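You operate a simulated robot arm through the tools that you are given. There is no shell and no other tool.

You run a simulated robot arm. Do the job below in one go: nothing can be reset, and whatever is moved stays where it is left.

## Task
Press the white cap home on the slide's post with the lever.
Fine: draw the slide out again at the end.

It is judged by the outcome, as a careful person would: the job done as asked, and still so three seconds after it is handed in. It fails if anything else is knocked over, pushed out of place, dropped, spilled or broken. Lids that push on must go on centred and level and be pressed home; caps that screw on are set level and turned clockwise until they are tight.

## Robot
A 7-joint arm with a two-finger parallel gripper, fixed in place. Base frame: the origin is on the floor under the middle of its stand, x ahead of it, y to its left, z up; the work surface is at about z = 86. Lengths are in cm, angles in degrees, forces in N, time in s.
With the tool pointing down near the work surface it reaches from about 24 to 68 cm from the base axis. Its first joint turns from -66.0 to 66.0 degrees. Payload 2.4 kg.
Tool frame: the origin (TCP) lies between the finger pads and is the grasp point; the fingertips stand 3 cm ahead of it; z points along the fingers, y is the line along which they close. Largest opening 9.4 cm; finger width 2.8, thickness 1; the body of the gripper, 5 by 9.6 cm, starts 5.5 cm behind the TCP.
Orientation is told as [roll, pitch, yaw] about the base's x, y, z axes, in that order, counted from this pose: with the fingers straight down and closing along the base's y, the tool's x points along the base's -x, its y along +y and its z along -z.

## Interface
- The arm moves only by the tool jog_arm. Its argument "motion" is a list of rows, each a list of 3 entries, a list of its own where there are three numbers: the shift along the tool's x, y, z in cm, then the turn, a rotation vector about the tool's x, y, z in degrees, then the gripper command, from -1 (fully open) to 1 (shut), values between in proportion. In form: [[[x, y, z], [ax, ay, az], hand], ...]. A call has 1 to 20 rows; each row shifts and turns the commanded pose from where the row before left it, along the tool's axes as they then stand. Rows are played at 5 a second. More than 5 cm and 8.6 degrees between two rows, or a gripper value outside its range, and nothing of the call is played. A pose out of reach is approached as far as the arm can. The call stops where the force on the tool passes 40 N (or 10 N more than at its start, if that is more) or the arm is blocked; 0.2 s more then pass. The fingers move at their own pace (about 15.3 cm/s each) and stop on an object; they squeeze with about 37 N. The grip force told is the motor's: it shows also when the fingers shut on nothing. Time passes only in rows, and 0.2 s behind the last, so rows that do not move let the fingers close. It gives the time, the measured TCP pose, the force on the tool (base axes), the opening and the grip force at its end, in the units of the frame above (readings bear some noise), with the torque about the TCP (base axes, N m) and any sound that the robot's microphone picked up.
- Cameras (640 x 400 px; columns grow to the right, rows downward): "scene" is fixed at [4.6, 48.54, 144.29]; the picture's right is [-0.65, -0.76, 0.00], its down [-0.40, 0.34, -0.85] and it looks along [0.65, -0.55, -0.52] (base axes); focal length 329 px, centre (320, 200). "wrist" rides on the gripper at [7.6, 1.4, -10.2] in the tool frame; the picture's right is [-0.18, 0.98, 0.00], its down [-0.75, -0.14, -0.64] and it looks along [-0.63, -0.12, 0.77] (tool axes); focal length 243 px, centre (320, 200). There is no depth. A picture from a camera that has moved, and an enlarged one, comes with that camera's place and axes in the base frame and with its lens. The place of the scene camera against the robot may be out by one fixed shift of up to 1.2 cm in any direction.
- get_image(camera): a new picture of that camera. No time passes.
- inspect(camera, box): a new picture of the part [left, top, right, bottom] of that camera's present view, enlarged. No time passes.
- hand_in(): hands the job in; it is judged then, once.

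Nothing tells you positions but the pictures and the camera data. Unless the task says otherwise, let go and move clear before handing in.

The tools are called after "Emit:" as name(argument=value, ...) on one line, values as JSON. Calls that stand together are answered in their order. jog_arm: Moves the arm, as the interface text tells. Its arguments: {"type":"object","properties":{"motion":{"type":"array","items":{"type":"array"}}},"required":["motion"]} The other tools are called the same way: get_image (camera) takes a picture; inspect (camera, box) takes an enlarged picture of a part of a camera's view; hand_in () hands the job in.

At the start:

```text
clock: 0.0
position: [44.45, 13.49, 119.02]
tcp_rot: [0.0, 0.1, 0.0]
ft_force: [-0.6, 0.1, 0.8]
wrist_torque: [-0.04, 0.0, -0.02]
width: 9.41
gripper_force: 0.1
```

scene: 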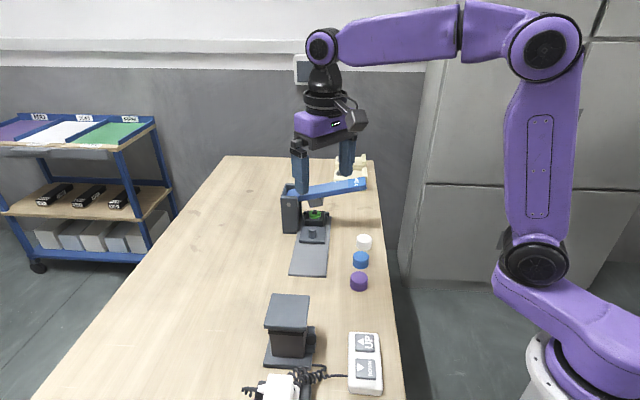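
wrist: 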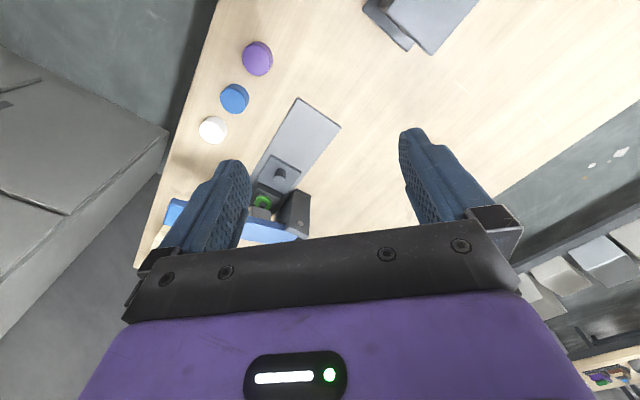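

I see a lever press with a blue arm, a slide on a grey rail with a post, and three caps (white, blue, purple) beside it. I'll take closer looks before moving.

Emit:
inspect(camera="scene", box=[260, 140, 400, 300])

Emit:
inspect(camera="wrist", box=[140, 20, 380, 260])

Emit:
inspect(camera="scene", box=[230, 270, 400, 400])

```text
2.50 times, centred on (330, 220) of scene
camera zoom: at [4.6, 48.54, 144.29], right [-0.65, -0.76, 0.0], down [-0.4, 0.34, -0.85], along [0.65, -0.55, -0.52], focal length 822 px, centre (295, 150)
```

zoom: 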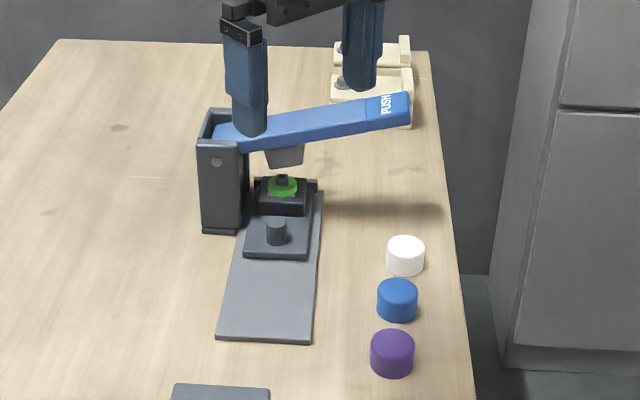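

```text
1.67 times, centred on (260, 140) of wrist
camera zoom: at [36.81, 14.77, 129.42], right [0.18, 0.98, 0.0], down [0.75, -0.14, 0.64], along [0.63, -0.12, -0.77], focal length 404 px, centre (420, 300)
```

zoom: 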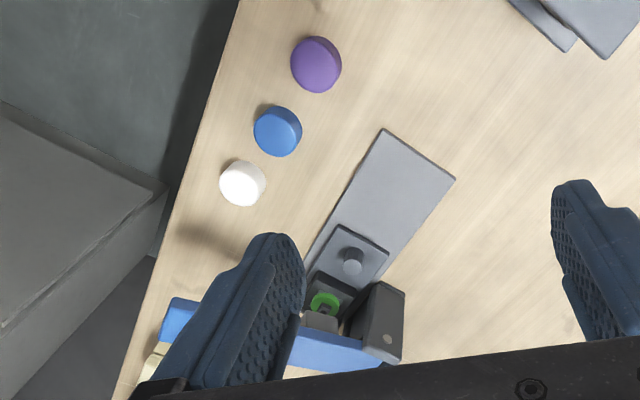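

```text
3.08 times, centred on (315, 335) of scene
camera zoom: at [4.6, 48.54, 144.29], right [-0.65, -0.76, 0.0], down [-0.4, 0.34, -0.85], along [0.65, -0.55, -0.52], focal length 1012 px, centre (335, -215)
```

zoom: 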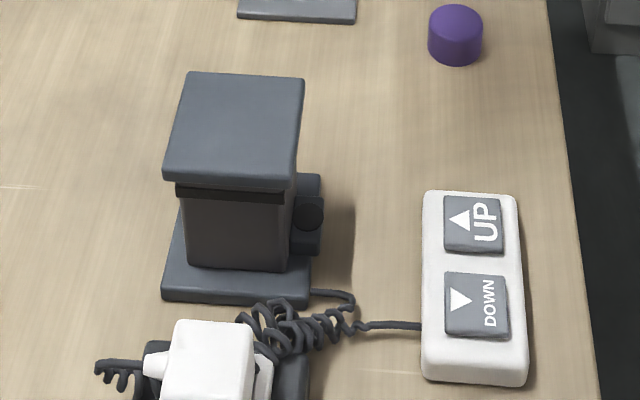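

The press sits near (68, 0), the slide's post near (62, 1.5) and the white cap near (51, -7). The green item under the press foot is not clear yet, so I'll move the wrist camera closer, staying high.

Emit:
jog_arm(motion=[[[-2.0, -3.4, 0.5], [0, 0, 0], -1], [[-2.0, -3.4, 0.5], [0, 0, 0], -1], [[-2.0, -3.4, 0.5], [0, 0, 0], -1], [[-2.0, -3.4, 0.5], [0, 0, 0], -1], [[0, 0, 0], [0, 0, 0], -1]])

Emit:
get_image(camera="wrist")

Emit:
get_image(camera="scene")

```text
clock: 1.2
position: [52.5, -0.55, 117.52]
tcp_rot: [-0.1, -0.1, 0.1]
ft_force: [-0.4, 0.0, 0.1]
wrist_torque: [0.01, 0.02, 0.01]
width: 9.41
gripper_force: 0.0
```

```text
taken
camera wrist: at [44.95, 0.85, 127.79], right [0.18, 0.98, 0.0], down [0.75, -0.14, 0.64], along [0.63, -0.12, -0.77], focal length 243 px, centre (320, 200)
```

wrist: 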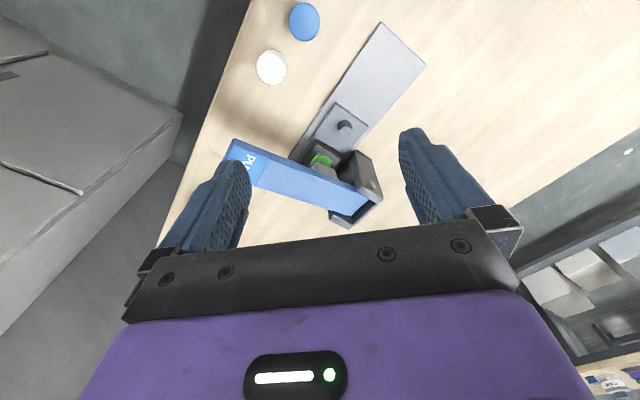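

```text
taken
```

scene: 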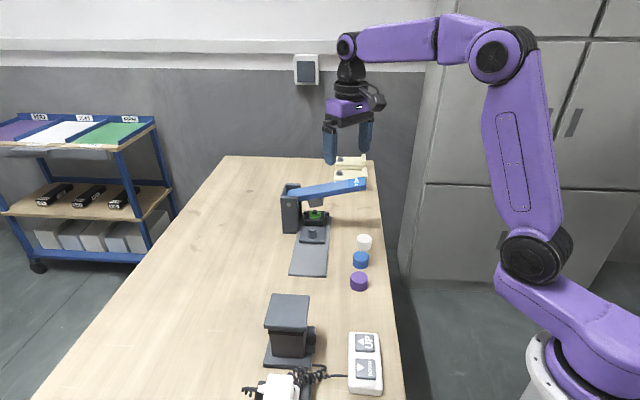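

Emit:
inspect(camera="wrist", box=[210, 80, 410, 240])

Emit:
inspect(camera="scene", box=[270, 150, 380, 290])

Emit:
inspect(camera="scene", box=[280, 170, 345, 250])

```text
2.50 times, centred on (310, 160) of wrist
camera zoom: at [44.95, 0.85, 127.79], right [0.18, 0.98, 0.0], down [0.75, -0.14, 0.64], along [0.63, -0.12, -0.77], focal length 606 px, centre (345, 300)
```

zoom: 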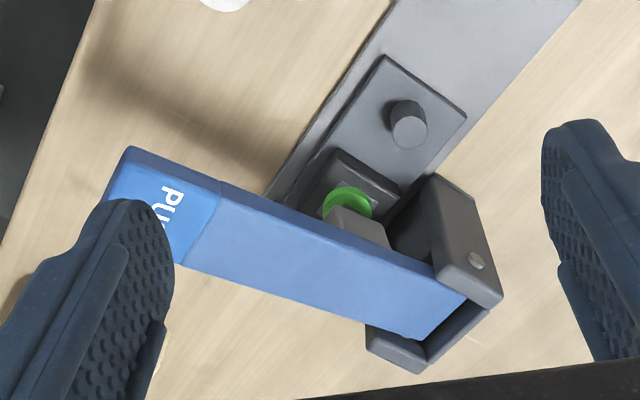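

```text
2.86 times, centred on (325, 220) of scene
camera zoom: at [4.6, 48.54, 144.29], right [-0.65, -0.76, 0.0], down [-0.4, 0.34, -0.85], along [0.65, -0.55, -0.52], focal length 940 px, centre (306, 143)
```

zoom: 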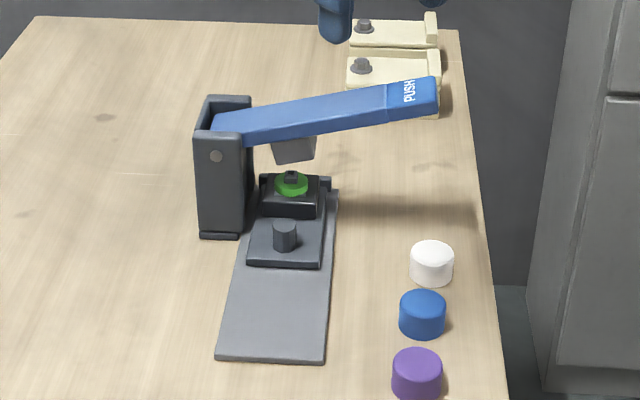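

```text
5.00 times, centred on (312, 210) of scene
camera zoom: at [4.6, 48.54, 144.29], right [-0.65, -0.76, 0.0], down [-0.4, 0.34, -0.85], along [0.65, -0.55, -0.52], focal length 1645 px, centre (358, 150)
```

zoom: 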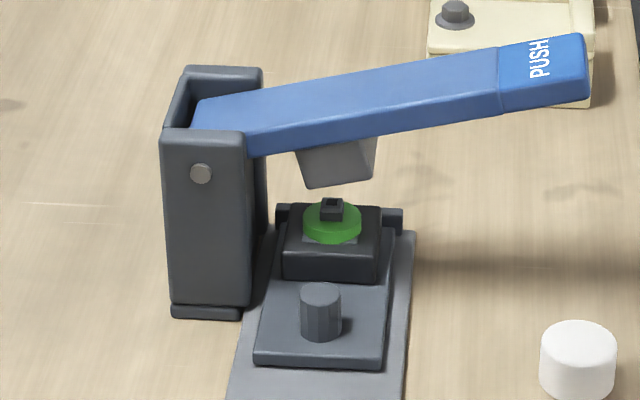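

Emit:
inspect(camera="wrist", box=[300, 110, 360, 190])

Emit:
inspect(camera="scene", box=[296, 196, 332, 226])

Emit:
inspect(camera="scene", box=[330, 150, 375, 185])

Emit:
inspect(camera="scene", box=[340, 225, 385, 300])

```text
5.00 times, centred on (330, 150) of wrist
camera zoom: at [44.95, 0.85, 127.79], right [0.18, 0.98, 0.0], down [0.75, -0.14, 0.64], along [0.63, -0.12, -0.77], focal length 1213 px, centre (270, 450)
```

zoom: 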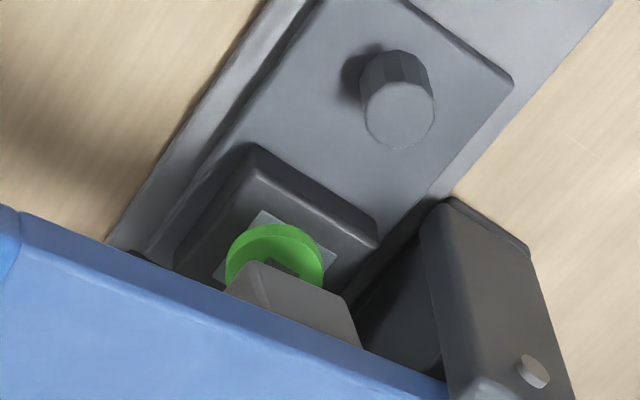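

```text
13.33 times, centred on (314, 211) of scene
camera zoom: at [4.6, 48.54, 144.29], right [-0.65, -0.76, 0.0], down [-0.4, 0.34, -0.85], along [0.65, -0.55, -0.52], focal length 4386 px, centre (400, 53)
```

zoom: 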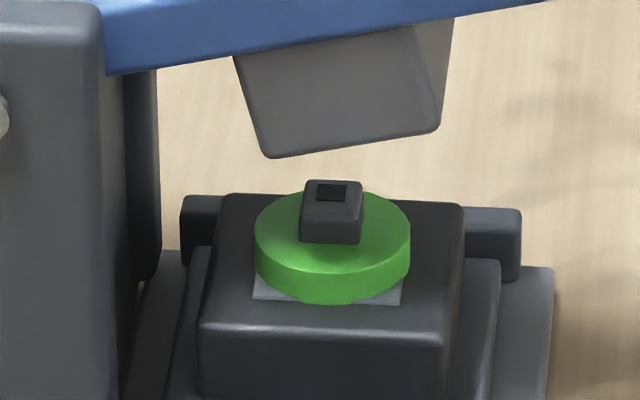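

```text
11.43 times, centred on (352, 168) of scene
camera zoom: at [4.6, 48.54, 144.29], right [-0.65, -0.76, 0.0], down [-0.4, 0.34, -0.85], along [0.65, -0.55, -0.52], focal length 3760 px, centre (-51, 571)
```

zoom: 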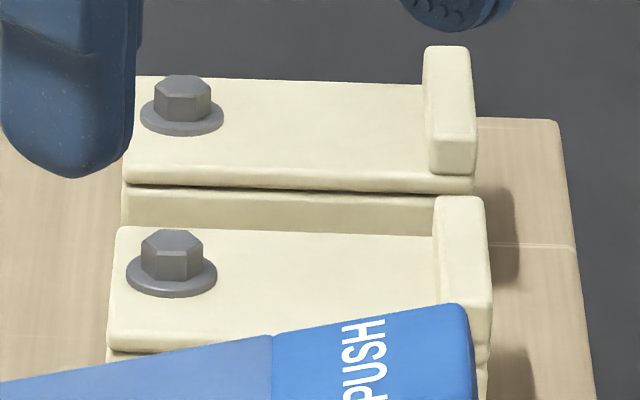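

```text
5.33 times, centred on (362, 262) of scene
camera zoom: at [4.6, 48.54, 144.29], right [-0.65, -0.76, 0.0], down [-0.4, 0.34, -0.85], along [0.65, -0.55, -0.52], focal length 1754 px, centre (93, -133)
```

zoom: 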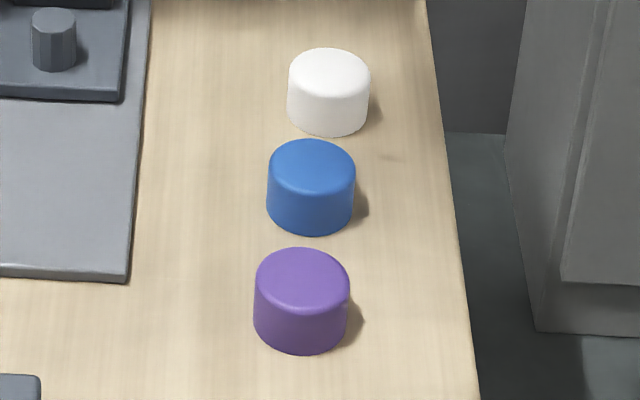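

The slide carries a grip knob at its front and a black block with a green switch and a small square post under the press foot. The rail runs at 45° outward, along (-0.71, 0.71). I'll turn the tool to line up with the rail and look along it.

Emit:
jog_arm(motion=[[[0, 0, 0], [0, 0, 7.5], -1], [[0, 0, 0], [0, 0, 7.5], -1], [[0, 0, 0], [0, 0, 7.5], -1], [[0, 0, 0], [0, 0, 7.5], -1], [[0, 0, 0], [0, 0, 7.5], -1], [[0, 0, 0], [0, 0, 7.5], -1], [[0, 3.07, 2.5], [0, 0, 0], -1], [[0, 3.07, 2.5], [0, 0, 0], -1], [[0, 3.07, 2.5], [0, 0, 0], -1], [[0, 0, 0], [0, 0, 0], -1]])

Emit:
get_image(camera="wrist")

Emit:
inspect(camera="wrist", box=[200, 20, 420, 240])

```text
clock: 3.4
position: [59.14, 6.33, 109.46]
tcp_rot: [0.0, 0.0, -45.0]
ft_force: [0.0, 0.5, -0.8]
wrist_torque: [-0.02, 0.02, -0.02]
width: 9.41
gripper_force: 0.1
```

```text
taken
camera wrist: at [54.74, 12.7, 119.84], right [0.82, 0.57, 0.0], down [0.43, -0.63, 0.64], along [0.36, -0.53, -0.77], focal length 243 px, centre (320, 200)
```

wrist: 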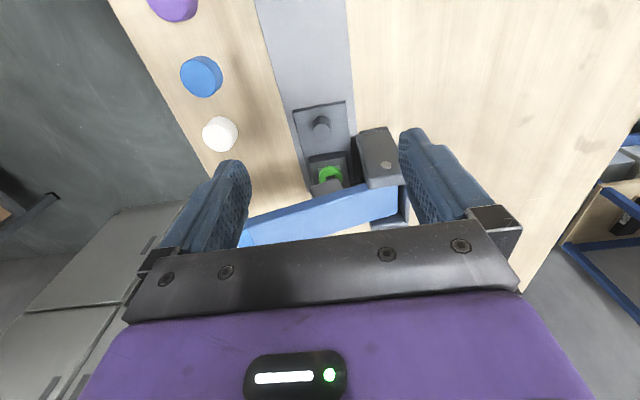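

```text
1.82 times, centred on (310, 130) of wrist
camera zoom: at [54.74, 12.7, 119.84], right [0.82, 0.57, 0.0], down [0.43, -0.63, 0.64], along [0.36, -0.53, -0.77], focal length 441 px, centre (338, 327)
```

zoom: 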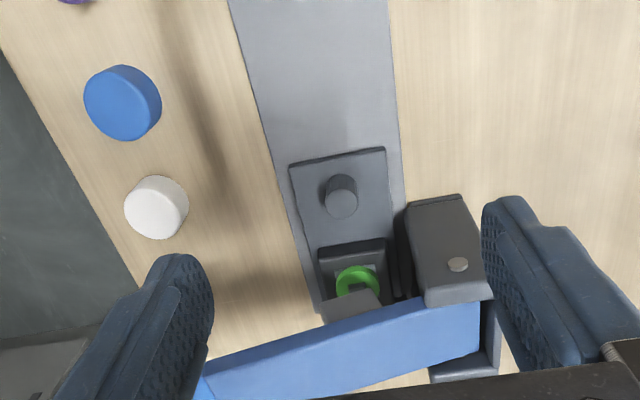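

Emit:
inspect(camera="wrist", box=[280, 90, 420, 230])

Emit:
inspect(camera="wrist", box=[300, 145, 360, 200])

Emit:
inspect(camera="wrist", box=[170, 40, 270, 160])

```text
2.86 times, centred on (350, 160) of wrist
camera zoom: at [54.74, 12.7, 119.84], right [0.82, 0.57, 0.0], down [0.43, -0.63, 0.64], along [0.36, -0.53, -0.77], focal length 693 px, centre (234, 314)
```

zoom: 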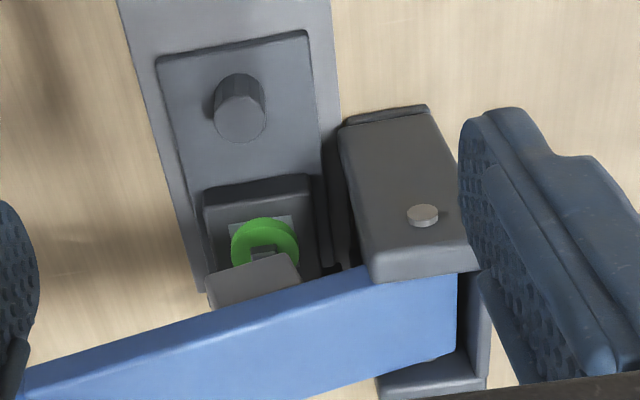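

```text
7.27 times, centred on (330, 172) of wrist
camera zoom: at [54.74, 12.7, 119.84], right [0.82, 0.57, 0.0], down [0.43, -0.63, 0.64], along [0.36, -0.53, -0.77], focal length 1764 px, centre (247, 400)
```

zoom: 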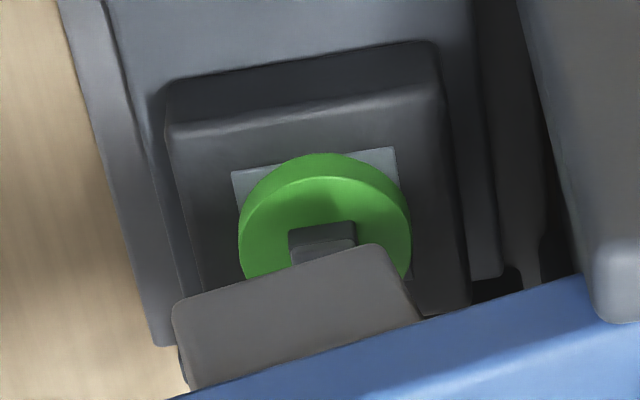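

```text
3.33 times, centred on (220, 100) of wrist
camera zoom: at [54.74, 12.7, 119.84], right [0.82, 0.57, 0.0], down [0.43, -0.63, 0.64], along [0.36, -0.53, -0.77], focal length 809 px, centre (653, 533)
```

zoom: 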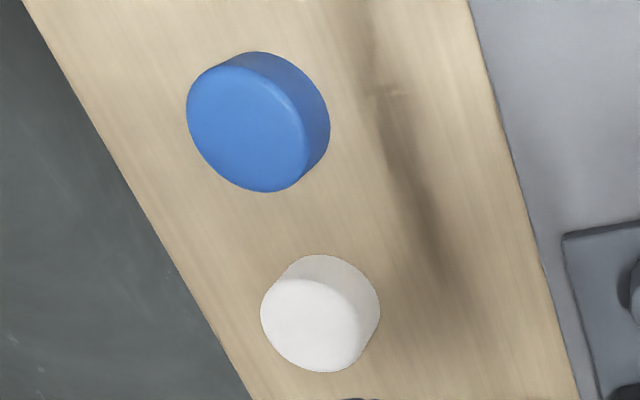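

The knob is at about (62.6, 1.8, top z 90), the post about 7 cm behind it under the foot, and the white cap at about (51.7, -7.4). I'll move above the knob with the fingers straddling it across the rail, then check alignment before going down.

Emit:
jog_arm(motion=[[[-1.8, -0.25, 1.5], [0, 0, 0], -1], [[-1.8, -0.25, 1.5], [0, 0, 0], -1], [[-1.9, -0.25, 1.5], [0, 0, 0], -1], [[0, 0, 2.5], [0, 0, 0], -0.4], [[0, 0, 2.5], [0, 0, 0], -0.4], [[0, 0, 0], [0, 0, 0], -0.4]])

Emit:
get_image(camera="wrist")

Emit:
inspect(camera="scene", box=[260, 120, 380, 260])

```text
clock: 4.8
position: [62.32, 1.76, 100.01]
tcp_rot: [0.1, 0.0, -44.9]
ft_force: [0.0, -0.2, -1.5]
wrist_torque: [0.07, -0.01, 0.05]
width: 6.57
gripper_force: 0.0
```

```text
taken
camera wrist: at [58.01, 8.11, 110.34], right [0.82, 0.57, 0.0], down [0.43, -0.63, 0.64], along [0.36, -0.53, -0.77], focal length 243 px, centre (320, 200)
```

wrist: 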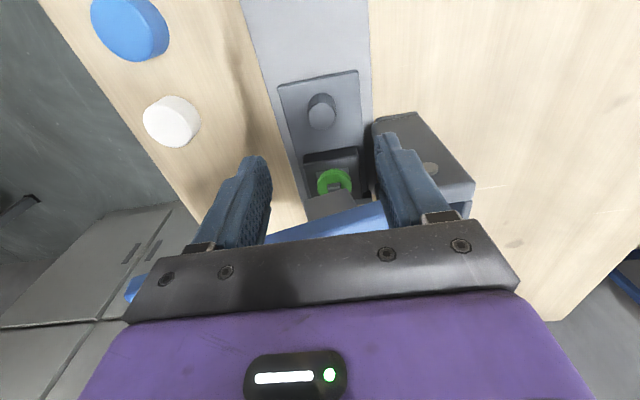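

```text
2.86 times, centred on (320, 190) of scene
camera zoom: at [4.6, 48.54, 144.29], right [-0.65, -0.76, 0.0], down [-0.4, 0.34, -0.85], along [0.65, -0.55, -0.52], focal length 940 px, centre (320, 229)
```

zoom: 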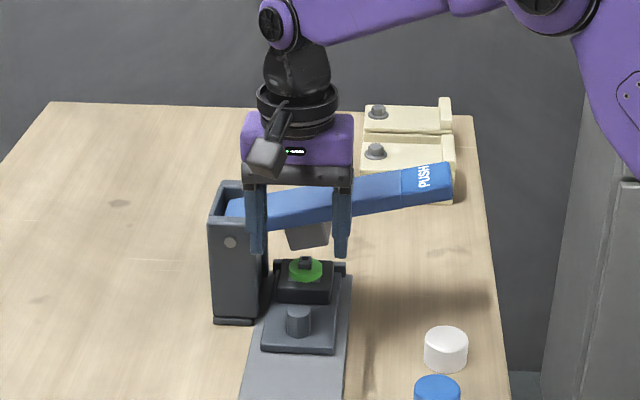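

The knob lies centred between the fingers in this view. I'll go down over it and close.

Emit:
jog_arm(motion=[[[0, 0.2, 3], [0, 0, 0], -0.4], [[0, 0, 3], [0, 0, 0], -0.4], [[0, 0, 2], [0, 0, 0], -0.4], [[0, 0, 1.0], [0, 0, 0], -0.4], [[0, 0, 0], [0, 0, 0], -0.4]])

Emit:
get_image(camera="wrist")

Emit:
inspect(camera="scene", box=[260, 140, 380, 260])

```text
clock: 6.0
position: [62.36, 2.03, 91.03]
tcp_rot: [0.0, 0.0, -45.0]
ft_force: [-0.3, 0.6, 1.6]
wrist_torque: [-0.04, 0.03, -0.05]
width: 6.59
gripper_force: 0.4
```

```text
taken
camera wrist: at [58.04, 8.27, 101.21], right [0.82, 0.57, 0.0], down [0.43, -0.63, 0.64], along [0.36, -0.53, -0.77], focal length 243 px, centre (320, 200)
```

wrist: 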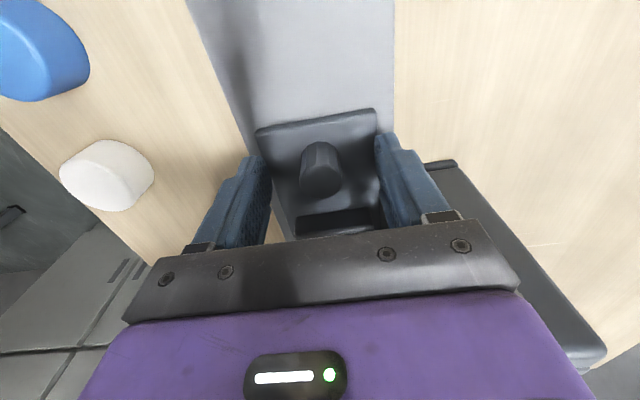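

```text
3.33 times, centred on (320, 200) of scene
camera zoom: at [4.6, 48.54, 144.29], right [-0.65, -0.76, 0.0], down [-0.4, 0.34, -0.85], along [0.65, -0.55, -0.52], focal length 1096 px, centre (320, 200)
```

zoom: 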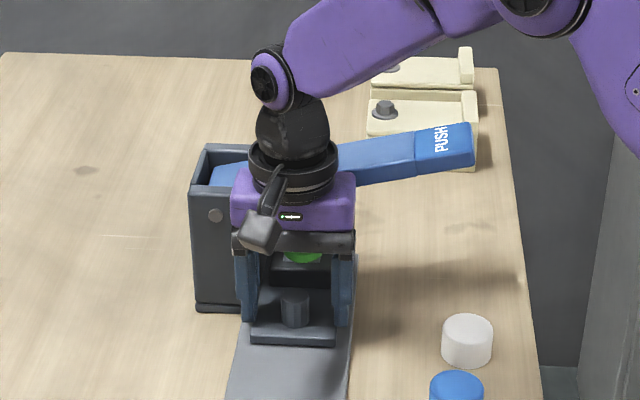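

The fingers straddle the knob with clearance from the frame and lever. I'll close on it and check for side load before pulling.

Emit:
jog_arm(motion=[[[0, 0, 0], [0, 0, 0], 0.3], [[0, 0, 0], [0, 0, 0], 1], [[0, 0, 0], [0, 0, 0], 1], [[0, 0, 0], [0, 0, 0], 1]])

```text
clock: 7.0
position: [62.47, 1.94, 90.85]
tcp_rot: [0.1, 0.0, -45.0]
ft_force: [3.3, 2.2, 2.7]
wrist_torque: [-0.25, 0.55, -0.13]
width: 2.35
gripper_force: 45.2
```

Emit:
jog_arm(motion=[[[0.3, 0.05, 0], [0, 0, 0], 1], [[0.6, 0, 0], [0, 0, 0], 1], [[0.6, 0, 0], [0, 0, 0], 1], [[0.6, 0, 0], [0, 0, 0], 1], [[0, 0, 0], [0, 0, 0], 1]])

Emit:
get_image(camera="scene")

```text
clock: 8.2
position: [60.79, 3.54, 90.87]
tcp_rot: [-0.2, 0.2, -44.9]
ft_force: [2.2, 4.2, -28.4]
wrist_torque: [0.15, -0.99, -0.02]
width: 2.38
gripper_force: 44.4
```

```text
taken
```

scene: 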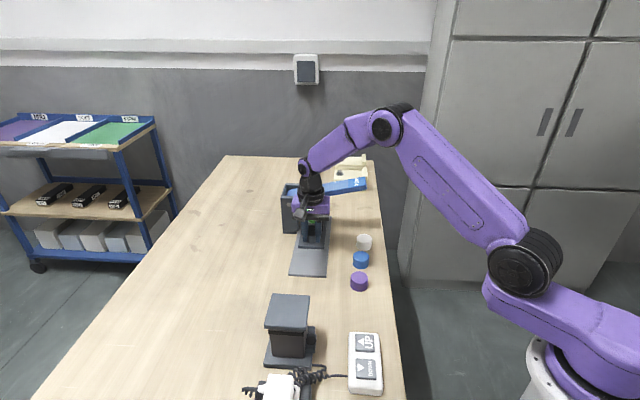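

Emit:
jog_arm(motion=[[[0, 0, 0], [0, 0, 0], 1]])

Emit:
inspect(camera="scene", box=[270, 160, 370, 290])

Emit:
get_image(camera="wrist")

```text
clock: 8.6
position: [60.76, 3.5, 90.97]
tcp_rot: [-0.2, 0.2, -44.9]
ft_force: [3.1, 4.6, -31.7]
wrist_torque: [0.75, -0.34, 0.15]
width: 2.37
gripper_force: 44.9
```

```text
3.08 times, centred on (320, 225) of scene
camera zoom: at [4.67, 48.55, 144.28], right [-0.65, -0.76, 0.0], down [-0.4, 0.34, -0.85], along [0.65, -0.55, -0.52], focal length 1012 px, centre (320, 123)
```

zoom: 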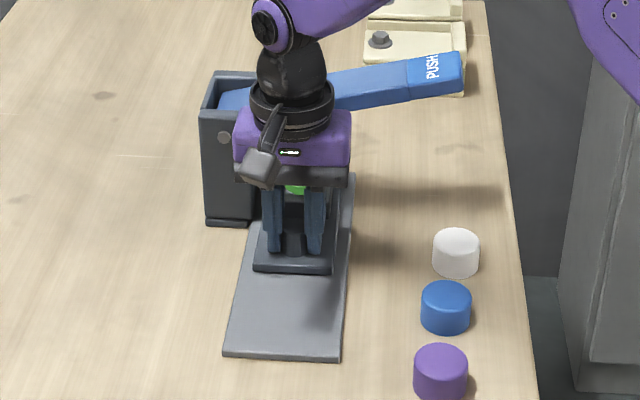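

```text
taken
camera wrist: at [56.53, 9.88, 101.27], right [0.82, 0.57, 0.0], down [0.44, -0.63, 0.64], along [0.36, -0.53, -0.77], focal length 243 px, centre (320, 200)
```

wrist: 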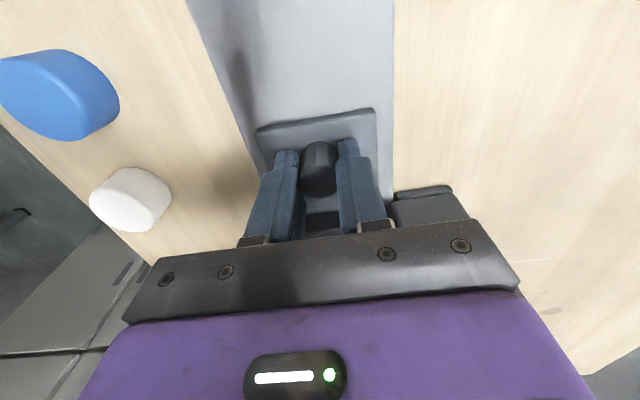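

The slide moved out about 2.2 cm, but there is a 30 N vertical load. I'll ease the height slightly to see which way relieves it.

Emit:
jog_arm(motion=[[[0, 0, 0.1], [0, 0, 0], 1], [[0, 0, 0], [0, 0, 0], 1]])

```text
clock: 9.2
position: [60.93, 3.42, 90.87]
tcp_rot: [-0.1, 0.1, -45.0]
ft_force: [0.9, 2.2, -25.8]
wrist_torque: [1.08, 0.15, 0.04]
width: 2.36
gripper_force: 44.4
```

Emit:
jog_arm(motion=[[[0, 0, 0.2], [0, 0, 0], 1], [[0, 0, 0], [0, 0, 0], 1]])

```text
clock: 9.8
position: [60.96, 3.43, 91.01]
tcp_rot: [0.0, 0.1, -45.2]
ft_force: [-6.7, -6.0, -1.9]
wrist_torque: [1.17, 0.7, 0.07]
width: 2.36
gripper_force: 45.1
```

Emit:
jog_arm(motion=[[[0.5, -0.08, 0], [0, 0, 0], 1], [[0.6, 0, 0], [0, 0, 0], 1], [[0.6, 0, 0], [0, 0, 0], 1], [[0.6, 0, 0], [0, 0, 0], 1], [[0, 0, 0], [0, 0, 0], 1]])

```text
clock: 11.0
position: [59.2, 5.27, 90.98]
tcp_rot: [0.1, -0.2, -44.9]
ft_force: [-7.7, -10.2, 23.9]
wrist_torque: [-1.09, 0.14, -0.03]
width: 2.38
gripper_force: 45.1
```

Emit:
jog_arm(motion=[[[0.2, -0.12, -0.2], [0, 0, 0], 1], [[0.4, 0, 0], [0, 0, 0], 1], [[0.5, 0, 0], [0, 0, 0], 1], [[0.5, 0, 0], [0, 0, 0], 1], [[0, 0, 0], [0, 0, 0], 1]])

```text
clock: 12.2
position: [57.9, 6.38, 90.99]
tcp_rot: [0.0, 0.0, -44.8]
ft_force: [6.3, 7.9, -16.0]
wrist_torque: [-0.28, -1.06, 0.19]
width: 2.37
gripper_force: 44.3
```

Emit:
jog_arm(motion=[[[0.5, 0.05, 0.1], [0, 0, 0], 1], [[0.5, 0, 0], [0, 0, 0], 1], [[0.5, 0, 0], [0, 0, 0], 1], [[0, 0, 0], [0, 0, 0], 1]])

Emit:
get_image(camera="scene")

```text
clock: 13.2
position: [57.14, 7.27, 91.0]
tcp_rot: [0.1, 0.0, -45.0]
ft_force: [8.2, 7.2, 8.1]
wrist_torque: [0.5, 1.25, -0.24]
width: 2.37
gripper_force: 44.9
```

```text
taken
```

scene: 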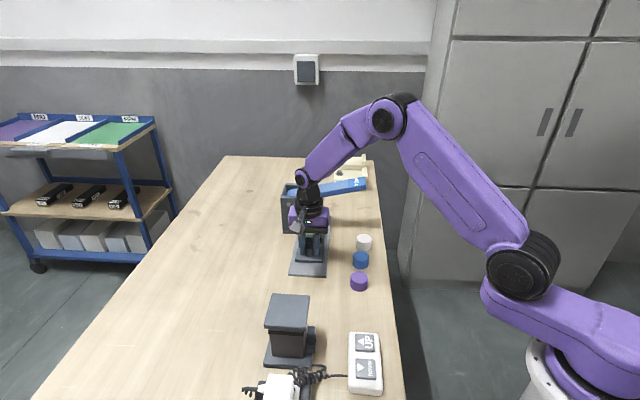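

Emit:
jog_arm(motion=[[[0.5, 0.05, 0], [0, 0, 0], 1], [[0.5, 0, 0], [0, 0, 0], 1], [[0.5, 0, 0], [0, 0, 0], 1], [[0, 0, 0], [0, 0, 0], 1]])

Emit:
inspect(camera="scene", box=[270, 160, 370, 290])

```text
clock: 14.2
position: [55.92, 8.48, 90.92]
tcp_rot: [0.0, -0.1, -44.9]
ft_force: [5.5, 4.6, 3.5]
wrist_torque: [-1.16, -0.71, 0.05]
width: 2.37
gripper_force: 45.9
```

```text
3.08 times, centred on (320, 225) of scene
camera zoom: at [4.6, 48.55, 144.29], right [-0.65, -0.76, 0.0], down [-0.4, 0.34, -0.85], along [0.65, -0.55, -0.52], focal length 1012 px, centre (320, 123)
```

zoom: 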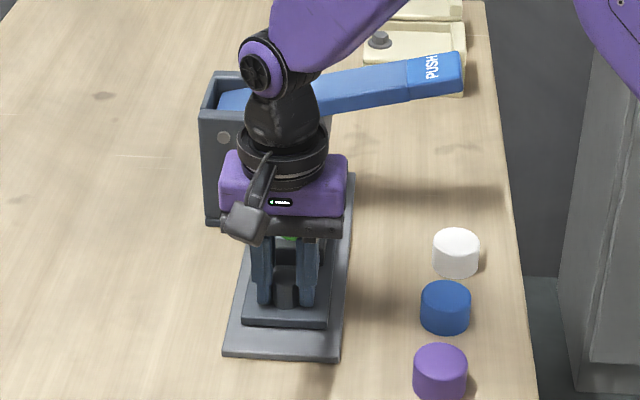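

Emit:
jog_arm(motion=[[[0.5, 0.03, 0], [0, 0, 0], 1], [[0.5, 0, 0], [0, 0, 0], 1], [[0.4, 0, 0], [0, 0, 0], 1], [[0, 0, 0], [0, 0, 0], 1]])

```text
clock: 15.2
position: [55.02, 9.31, 91.04]
tcp_rot: [0.0, 0.0, -45.1]
ft_force: [-7.9, -7.9, 27.3]
wrist_torque: [0.87, 0.31, -0.01]
width: 2.33
gripper_force: 44.9
```

Emit:
jog_arm(motion=[[[0.4, -0.05, -0.15], [0, 0, 0], 1], [[0.4, 0, 0], [0, 0, 0], 1], [[0, 0, 0], [0, 0, 0], 1]])

Emit:
inspect(camera="scene", box=[270, 160, 370, 290])

```text
clock: 16.0
position: [54.72, 9.7, 91.13]
tcp_rot: [0.3, -0.3, -45.1]
ft_force: [27.3, -20.4, -1.1]
wrist_torque: [-0.98, 0.05, -0.02]
width: 2.34
gripper_force: 45.4
```

```text
3.08 times, centred on (320, 225) of scene
camera zoom: at [4.68, 48.49, 144.3], right [-0.65, -0.76, 0.0], down [-0.4, 0.34, -0.85], along [0.65, -0.55, -0.52], focal length 1012 px, centre (320, 123)
```

zoom: 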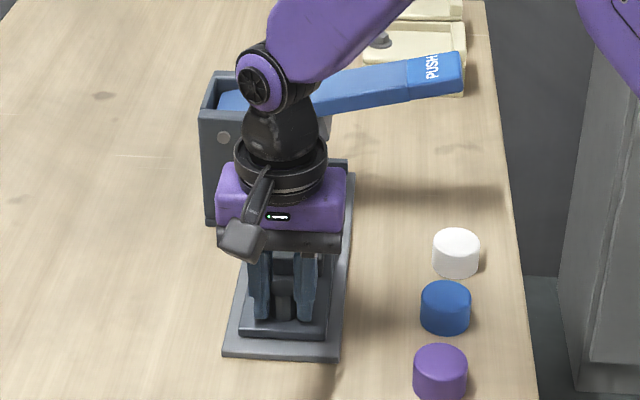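

The slide has reached its outer stop, about 11 cm of travel. I'll ease off the pressure, release the knob and rise clear.

Emit:
jog_arm(motion=[[[-0.35, 0, 0], [0, 0, 0], 1], [[0, 0, 0], [0, 0, 0], 1], [[0, 0, 0], [0, 0, 0], -0.2], [[0, 0, 0], [0, 0, 0], -0.2], [[0, 0, 0], [0, 0, 0], -0.2]])

```text
clock: 17.2
position: [54.68, 9.98, 90.91]
tcp_rot: [0.1, 0.0, -44.8]
ft_force: [0.3, 0.2, 0.5]
wrist_torque: [0.01, -0.01, 0.01]
width: 5.65
gripper_force: 0.1
```

Emit:
jog_arm(motion=[[[0, 0, -3], [0, 0, 0], -0.2], [[0, 0, -4], [0, 0, 0], -0.2], [[0, 0, -4], [0, 0, 0], -1], [[0, 0, -4], [0, 0, 0], -1], [[2, 0, 0], [0, 0, 0], -1], [[0, 0, 0], [0, 0, 0], -1]])

Emit:
get_image(camera="wrist")

Emit:
inspect(camera="scene", box=[270, 160, 390, 290])

```text
clock: 18.6
position: [53.47, 11.25, 106.26]
tcp_rot: [0.0, 0.0, -45.0]
ft_force: [0.0, 0.4, 0.4]
wrist_torque: [0.02, -0.01, -0.02]
width: 9.4
gripper_force: 0.1
```

```text
taken
camera wrist: at [49.07, 17.49, 116.48], right [0.82, 0.57, 0.0], down [0.43, -0.63, 0.64], along [0.36, -0.53, -0.77], focal length 243 px, centre (320, 200)
```

wrist: 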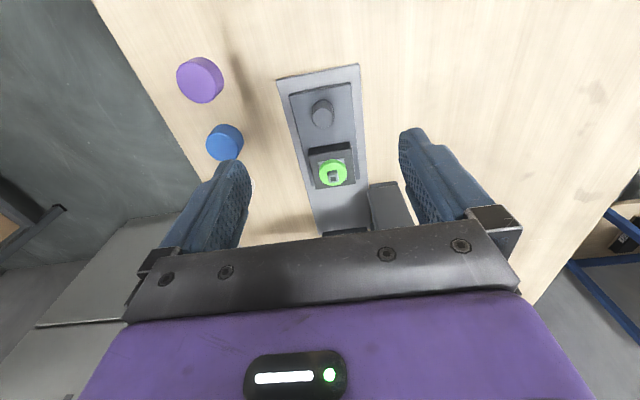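

```text
3.08 times, centred on (330, 225) of scene
camera zoom: at [4.6, 48.54, 144.29], right [-0.65, -0.76, 0.0], down [-0.4, 0.34, -0.85], along [0.65, -0.55, -0.52], focal length 1012 px, centre (289, 123)
```

zoom: 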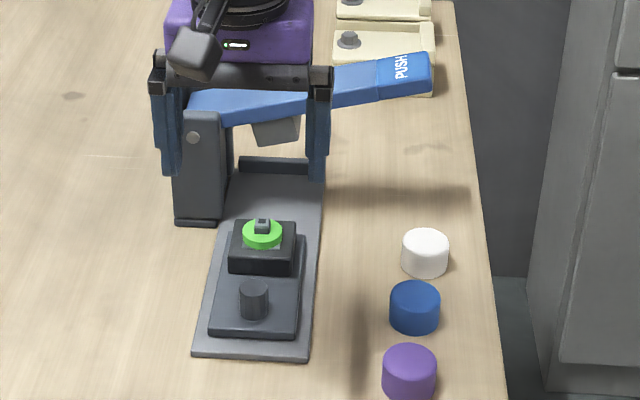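

The slide is fully out, and the green switch with its square post is now clear of the lever. I'll zoom in to measure the post.

Emit:
inspect(camera="wrist", box=[300, 135, 370, 205])

Emit:
inspect(camera="scene", box=[295, 220, 335, 260])

Emit:
inspect(camera="scene", box=[340, 225, 380, 265])

```text
5.71 times, centred on (335, 170) of wrist
camera zoom: at [49.07, 17.49, 116.48], right [0.82, 0.57, 0.0], down [0.43, -0.63, 0.64], along [0.36, -0.53, -0.77], focal length 1386 px, centre (234, 371)
```

zoom: 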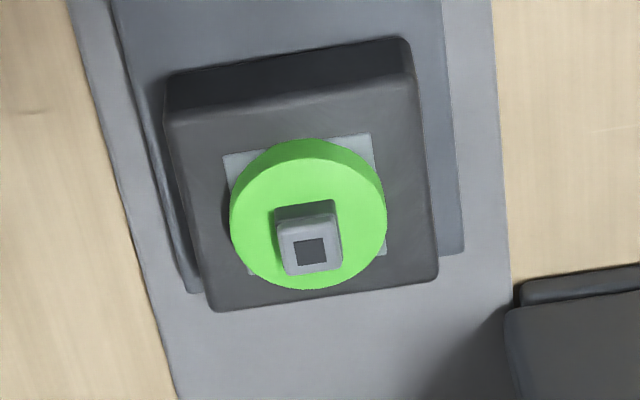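

```text
10.00 times, centred on (315, 240) of scene
camera zoom: at [4.6, 48.54, 144.29], right [-0.65, -0.76, 0.0], down [-0.4, 0.34, -0.85], along [0.65, -0.55, -0.52], focal length 3290 px, centre (370, -200)
```

zoom: 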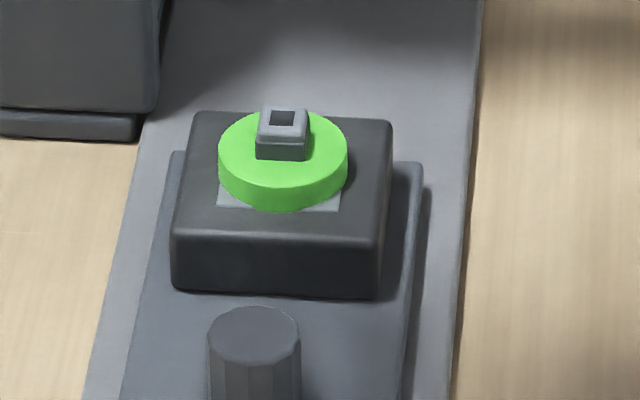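

```text
10.00 times, centred on (360, 245) of scene
camera zoom: at [4.6, 48.54, 144.29], right [-0.65, -0.76, 0.0], down [-0.4, 0.34, -0.85], along [0.65, -0.55, -0.52], focal length 3290 px, centre (-80, -250)
```

zoom: 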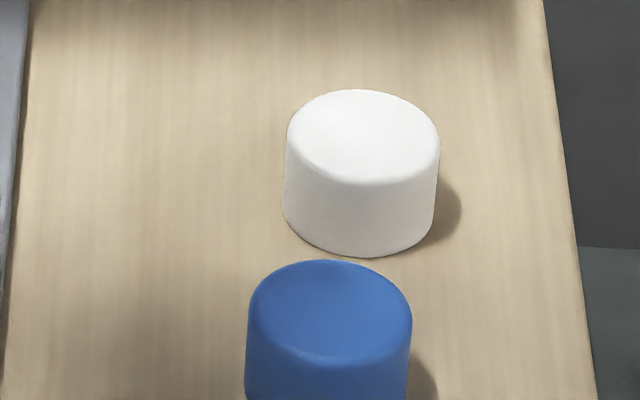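

Emit:
jog_arm(motion=[[[-3, 0, -1], [0, 0, 0], -1], [[-3, 0, -1], [0, 0, 0], -1], [[-3, 0, 0], [0, 0, 0], -1], [[-2, 0, 0], [0, 0, 0], -1], [[0, 0, 0], [0, 0, 0], -1]])

Emit:
get_image(camera="wrist")

Emit:
inspect(camera="wrist", box=[280, 0, 380, 100])

```text
clock: 19.8
position: [61.04, 3.39, 108.17]
tcp_rot: [-0.1, 0.0, -44.9]
ft_force: [-1.0, 1.3, -0.3]
wrist_torque: [0.02, -0.03, -0.03]
width: 9.43
gripper_force: 0.1
```

```text
taken
camera wrist: at [56.61, 9.75, 118.47], right [0.82, 0.57, 0.0], down [0.43, -0.63, 0.64], along [0.36, -0.53, -0.77], focal length 243 px, centre (320, 200)
```

wrist: 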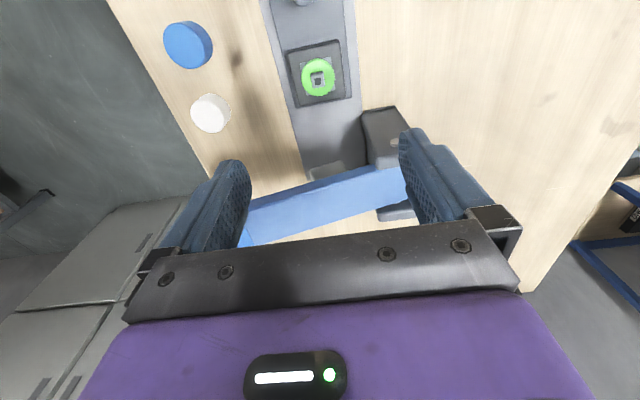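

```text
4.00 times, centred on (330, 50) of wrist
camera zoom: at [56.61, 9.75, 118.47], right [0.82, 0.57, 0.0], down [0.43, -0.63, 0.64], along [0.36, -0.53, -0.77], focal length 970 px, centre (280, 800)
```

zoom: 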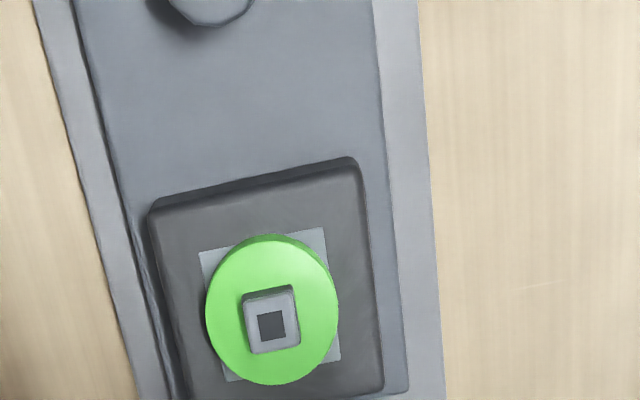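

Emit:
inspect(camera="wrist", box=[160, 60, 260, 160])

```text
4.00 times, centred on (210, 110) of wrist
camera zoom: at [56.61, 9.75, 118.47], right [0.82, 0.57, 0.0], down [0.43, -0.63, 0.64], along [0.36, -0.53, -0.77], focal length 970 px, centre (760, 560)
```

zoom: 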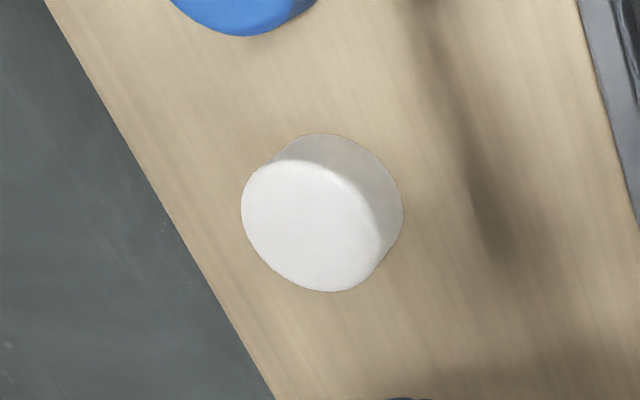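

The post is at about (60.2, 4.2), top near z 91.6, and the white cap at about (51.6, -7.7). I'll move above the cap, keeping the same yaw so the fingers clear the blue cap.

Emit:
jog_arm(motion=[[[-0.3, -3.6, 0], [0, 0, 0], -1], [[-0.3, -3.6, 0], [0, 0, 0], -1], [[-0.3, -3.6, 1], [0, 0, 0], -1], [[-0.27, -3.7, 2], [0, 0, 0], -1], [[0, 0, 3], [0, 0, 0], -1], [[0, 0, 0], [0, 0, 0], -1]])

Emit:
get_image(camera="wrist")

Emit:
inspect(camera="scene", box=[280, 140, 420, 300])

```text
clock: 21.2
position: [51.81, -7.67, 101.93]
tcp_rot: [0.0, 0.0, -45.0]
ft_force: [0.6, -0.5, -0.5]
wrist_torque: [-0.02, -0.01, 0.01]
width: 9.38
gripper_force: 0.1
```

```text
taken
camera wrist: at [47.3, -1.38, 112.25], right [0.82, 0.57, 0.0], down [0.43, -0.63, 0.64], along [0.36, -0.53, -0.77], focal length 243 px, centre (320, 200)
```

wrist: 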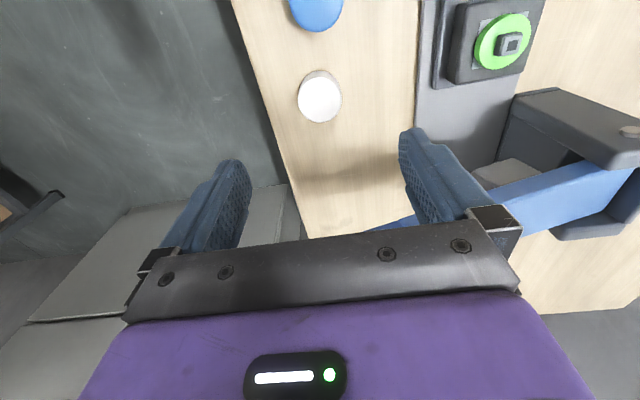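

```text
2.50 times, centred on (350, 220) of scene
camera zoom: at [4.6, 48.54, 144.29], right [-0.65, -0.76, 0.0], down [-0.4, 0.34, -0.85], along [0.65, -0.55, -0.52], focal length 822 px, centre (245, 150)
```

zoom: 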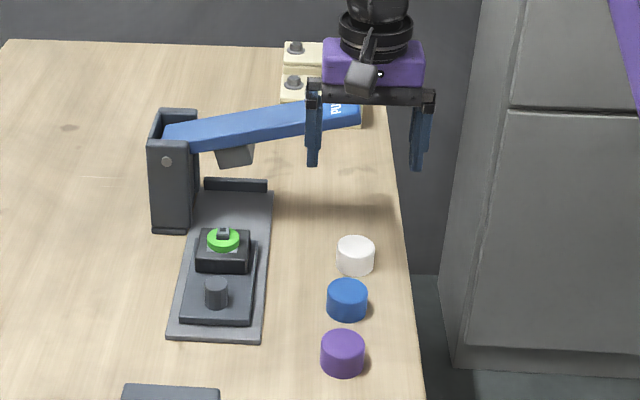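

Emit:
inspect(camera="wrist", box=[280, 60, 360, 140])

Emit:
inspect(camera="wrist", box=[470, 0, 550, 80])

```text
5.00 times, centred on (320, 100) of wrist
camera zoom: at [47.3, -1.38, 112.25], right [0.82, 0.57, 0.0], down [0.43, -0.63, 0.64], along [0.36, -0.53, -0.77], focal length 1213 px, centre (320, 700)
```

zoom: 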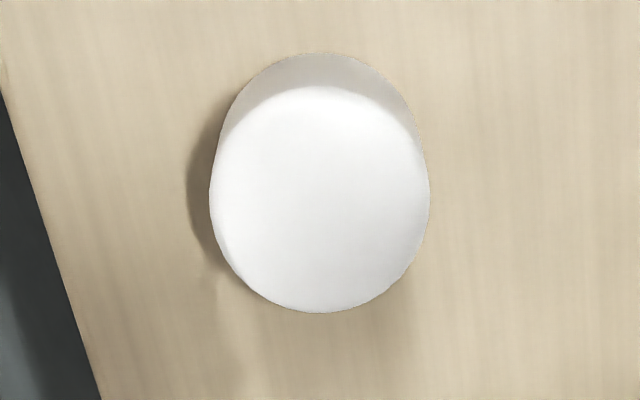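

```text
5.00 times, centred on (510, 40) of wrist
camera zoom: at [47.3, -1.38, 112.25], right [0.82, 0.57, 0.0], down [0.43, -0.63, 0.64], along [0.36, -0.53, -0.77], focal length 1213 px, centre (-630, 1000)
```

zoom: 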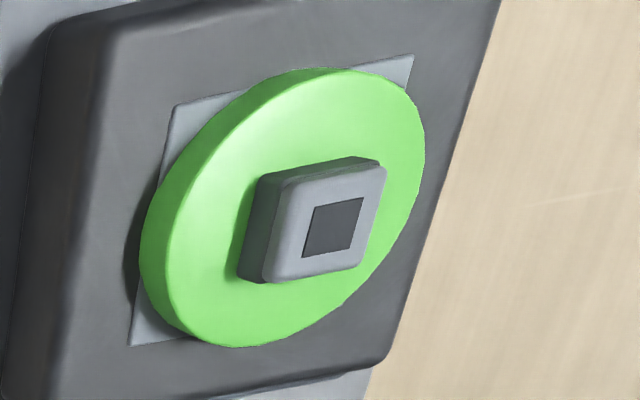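

Cap centre is confirmed at about (51.6, -7.65). I'll descend so the fingertips stop about half a centimetre above the table.

Emit:
jog_arm(motion=[[[0.15, -0.13, 4], [0, 0, 0], -0.6], [[0, 0, 4], [0, 0, 0], -0.4], [[0, 0, 3], [0, 0, 0], -0.4], [[0, 0, 1.4], [0, 0, 0], -0.4], [[0, 0, 0], [0, 0, 0], -0.4]])

Emit:
get_image(camera="wrist")

Emit:
inspect(camera="scene", box=[310, 180, 410, 300])

```text
clock: 22.4
position: [51.43, -7.9, 89.35]
tcp_rot: [0.0, 0.2, -45.0]
ft_force: [-0.1, 0.4, -0.8]
wrist_torque: [0.01, 0.0, -0.01]
width: 6.56
gripper_force: 0.2
```

```text
taken
camera wrist: at [47.1, -1.6, 99.77], right [0.82, 0.57, 0.0], down [0.43, -0.63, 0.64], along [0.36, -0.53, -0.77], focal length 243 px, centre (320, 200)
```

wrist: 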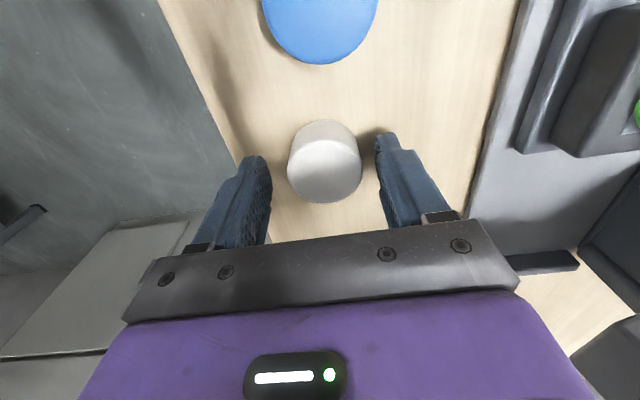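

```text
3.33 times, centred on (360, 240) of scene
camera zoom: at [4.6, 48.54, 144.29], right [-0.65, -0.76, 0.0], down [-0.4, 0.34, -0.85], along [0.65, -0.55, -0.52], focal length 1096 px, centre (187, 67)
```

zoom: 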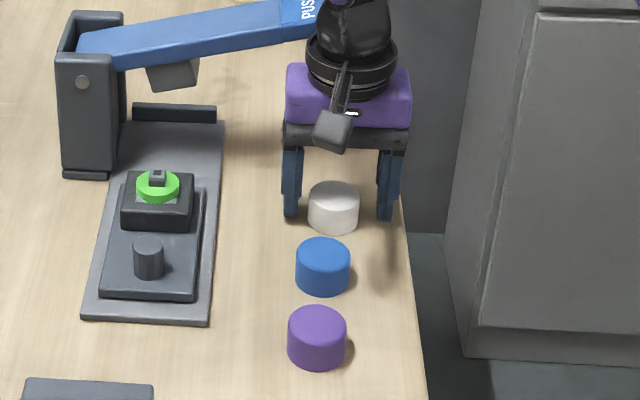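

Emit:
jog_arm(motion=[[[0.12, 0.15, 0], [0, 0, 0], -0.4], [[0, 0, 0], [0, 0, 0], -0.1], [[0, 0, 0], [0, 0, 0], 0.0], [[0, 0, 0], [0, 0, 0], 1], [[0, 0, 0], [0, 0, 0], 1], [[0, 0, 0], [0, 0, 0], 1]])

Emit:
get_image(camera="wrist")

```text
clock: 23.8
position: [51.49, -7.77, 89.57]
tcp_rot: [0.0, -0.1, -45.0]
ft_force: [0.3, -0.4, -0.4]
wrist_torque: [0.02, -0.03, 0.0]
width: 4.0
gripper_force: 37.2
```

```text
taken
camera wrist: at [47.15, -1.4, 99.87], right [0.82, 0.57, 0.0], down [0.43, -0.63, 0.64], along [0.36, -0.53, -0.77], focal length 243 px, centre (320, 200)
```

wrist: 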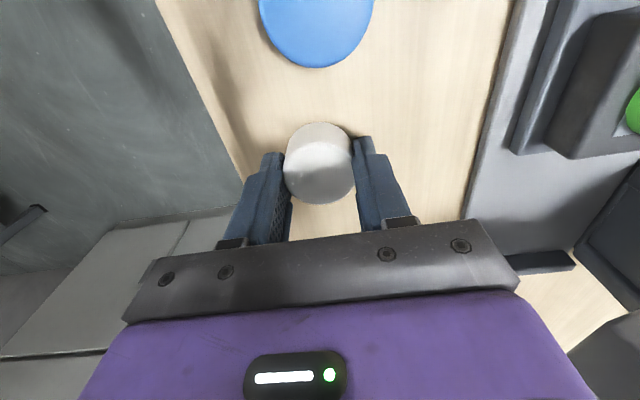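

Emit:
inspect(camera="wrist", box=[250, 110, 390, 220])

```text
3.64 times, centred on (320, 165) of wrist
camera zoom: at [47.15, -1.4, 99.87], right [0.82, 0.57, 0.0], down [0.43, -0.63, 0.64], along [0.36, -0.53, -0.77], focal length 882 px, centre (320, 327)
```

zoom: 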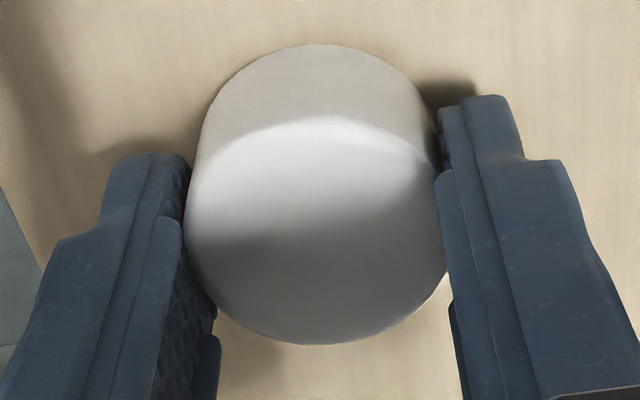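

The cap is held, 4.0 cm across and centred to within about 0.2 cm. I'll lift it straight up and check that it stays level.

Emit:
jog_arm(motion=[[[0, 0, -1], [0, 0, 0], 1], [[0, 0, -3], [0, 0, 0], 1], [[0, 0, -4], [0, 0, 0], 1], [[0, 0, -4], [0, 0, 0], 1], [[0, 0, -4], [0, 0, 0], 1], [[0, 0, -4], [0, 0, 0], 1], [[0, 0, 0], [0, 0, 0], 1]])

Emit:
inspect(camera="scene", box=[310, 120, 430, 260])

Emit:
get_image(camera="wrist")

```text
clock: 25.4
position: [51.59, -7.26, 109.29]
tcp_rot: [0.0, 0.0, -45.0]
ft_force: [0.4, 0.3, -0.7]
wrist_torque: [-0.03, -0.01, 0.02]
width: 4.03
gripper_force: 37.3
```

```text
2.86 times, centred on (370, 190) of scene
camera zoom: at [4.6, 48.54, 144.29], right [-0.65, -0.76, 0.0], down [-0.4, 0.34, -0.85], along [0.65, -0.55, -0.52], focal length 940 px, centre (177, 229)
```

zoom: 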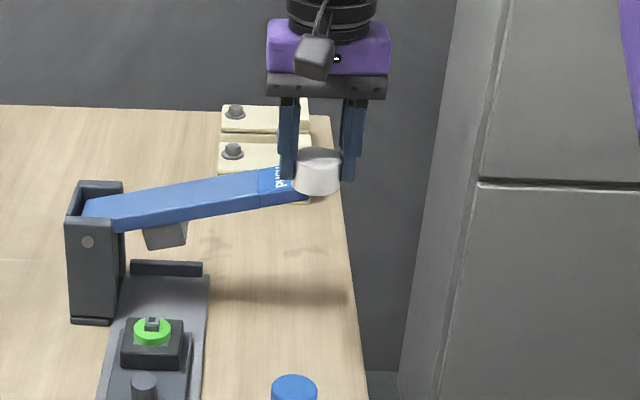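

```text
taken
camera wrist: at [47.24, -0.97, 119.55], right [0.82, 0.57, 0.0], down [0.43, -0.63, 0.64], along [0.36, -0.53, -0.77], focal length 243 px, centre (320, 200)
```

wrist: 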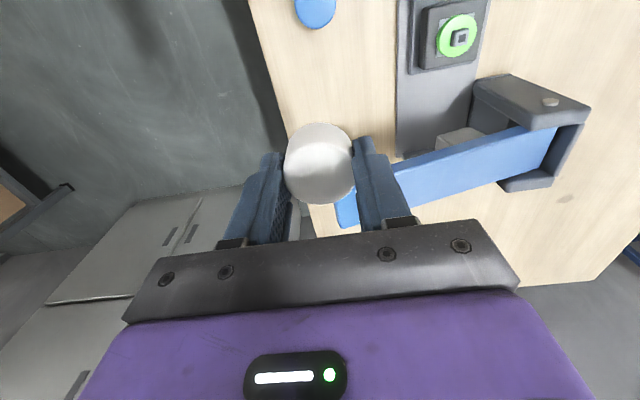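

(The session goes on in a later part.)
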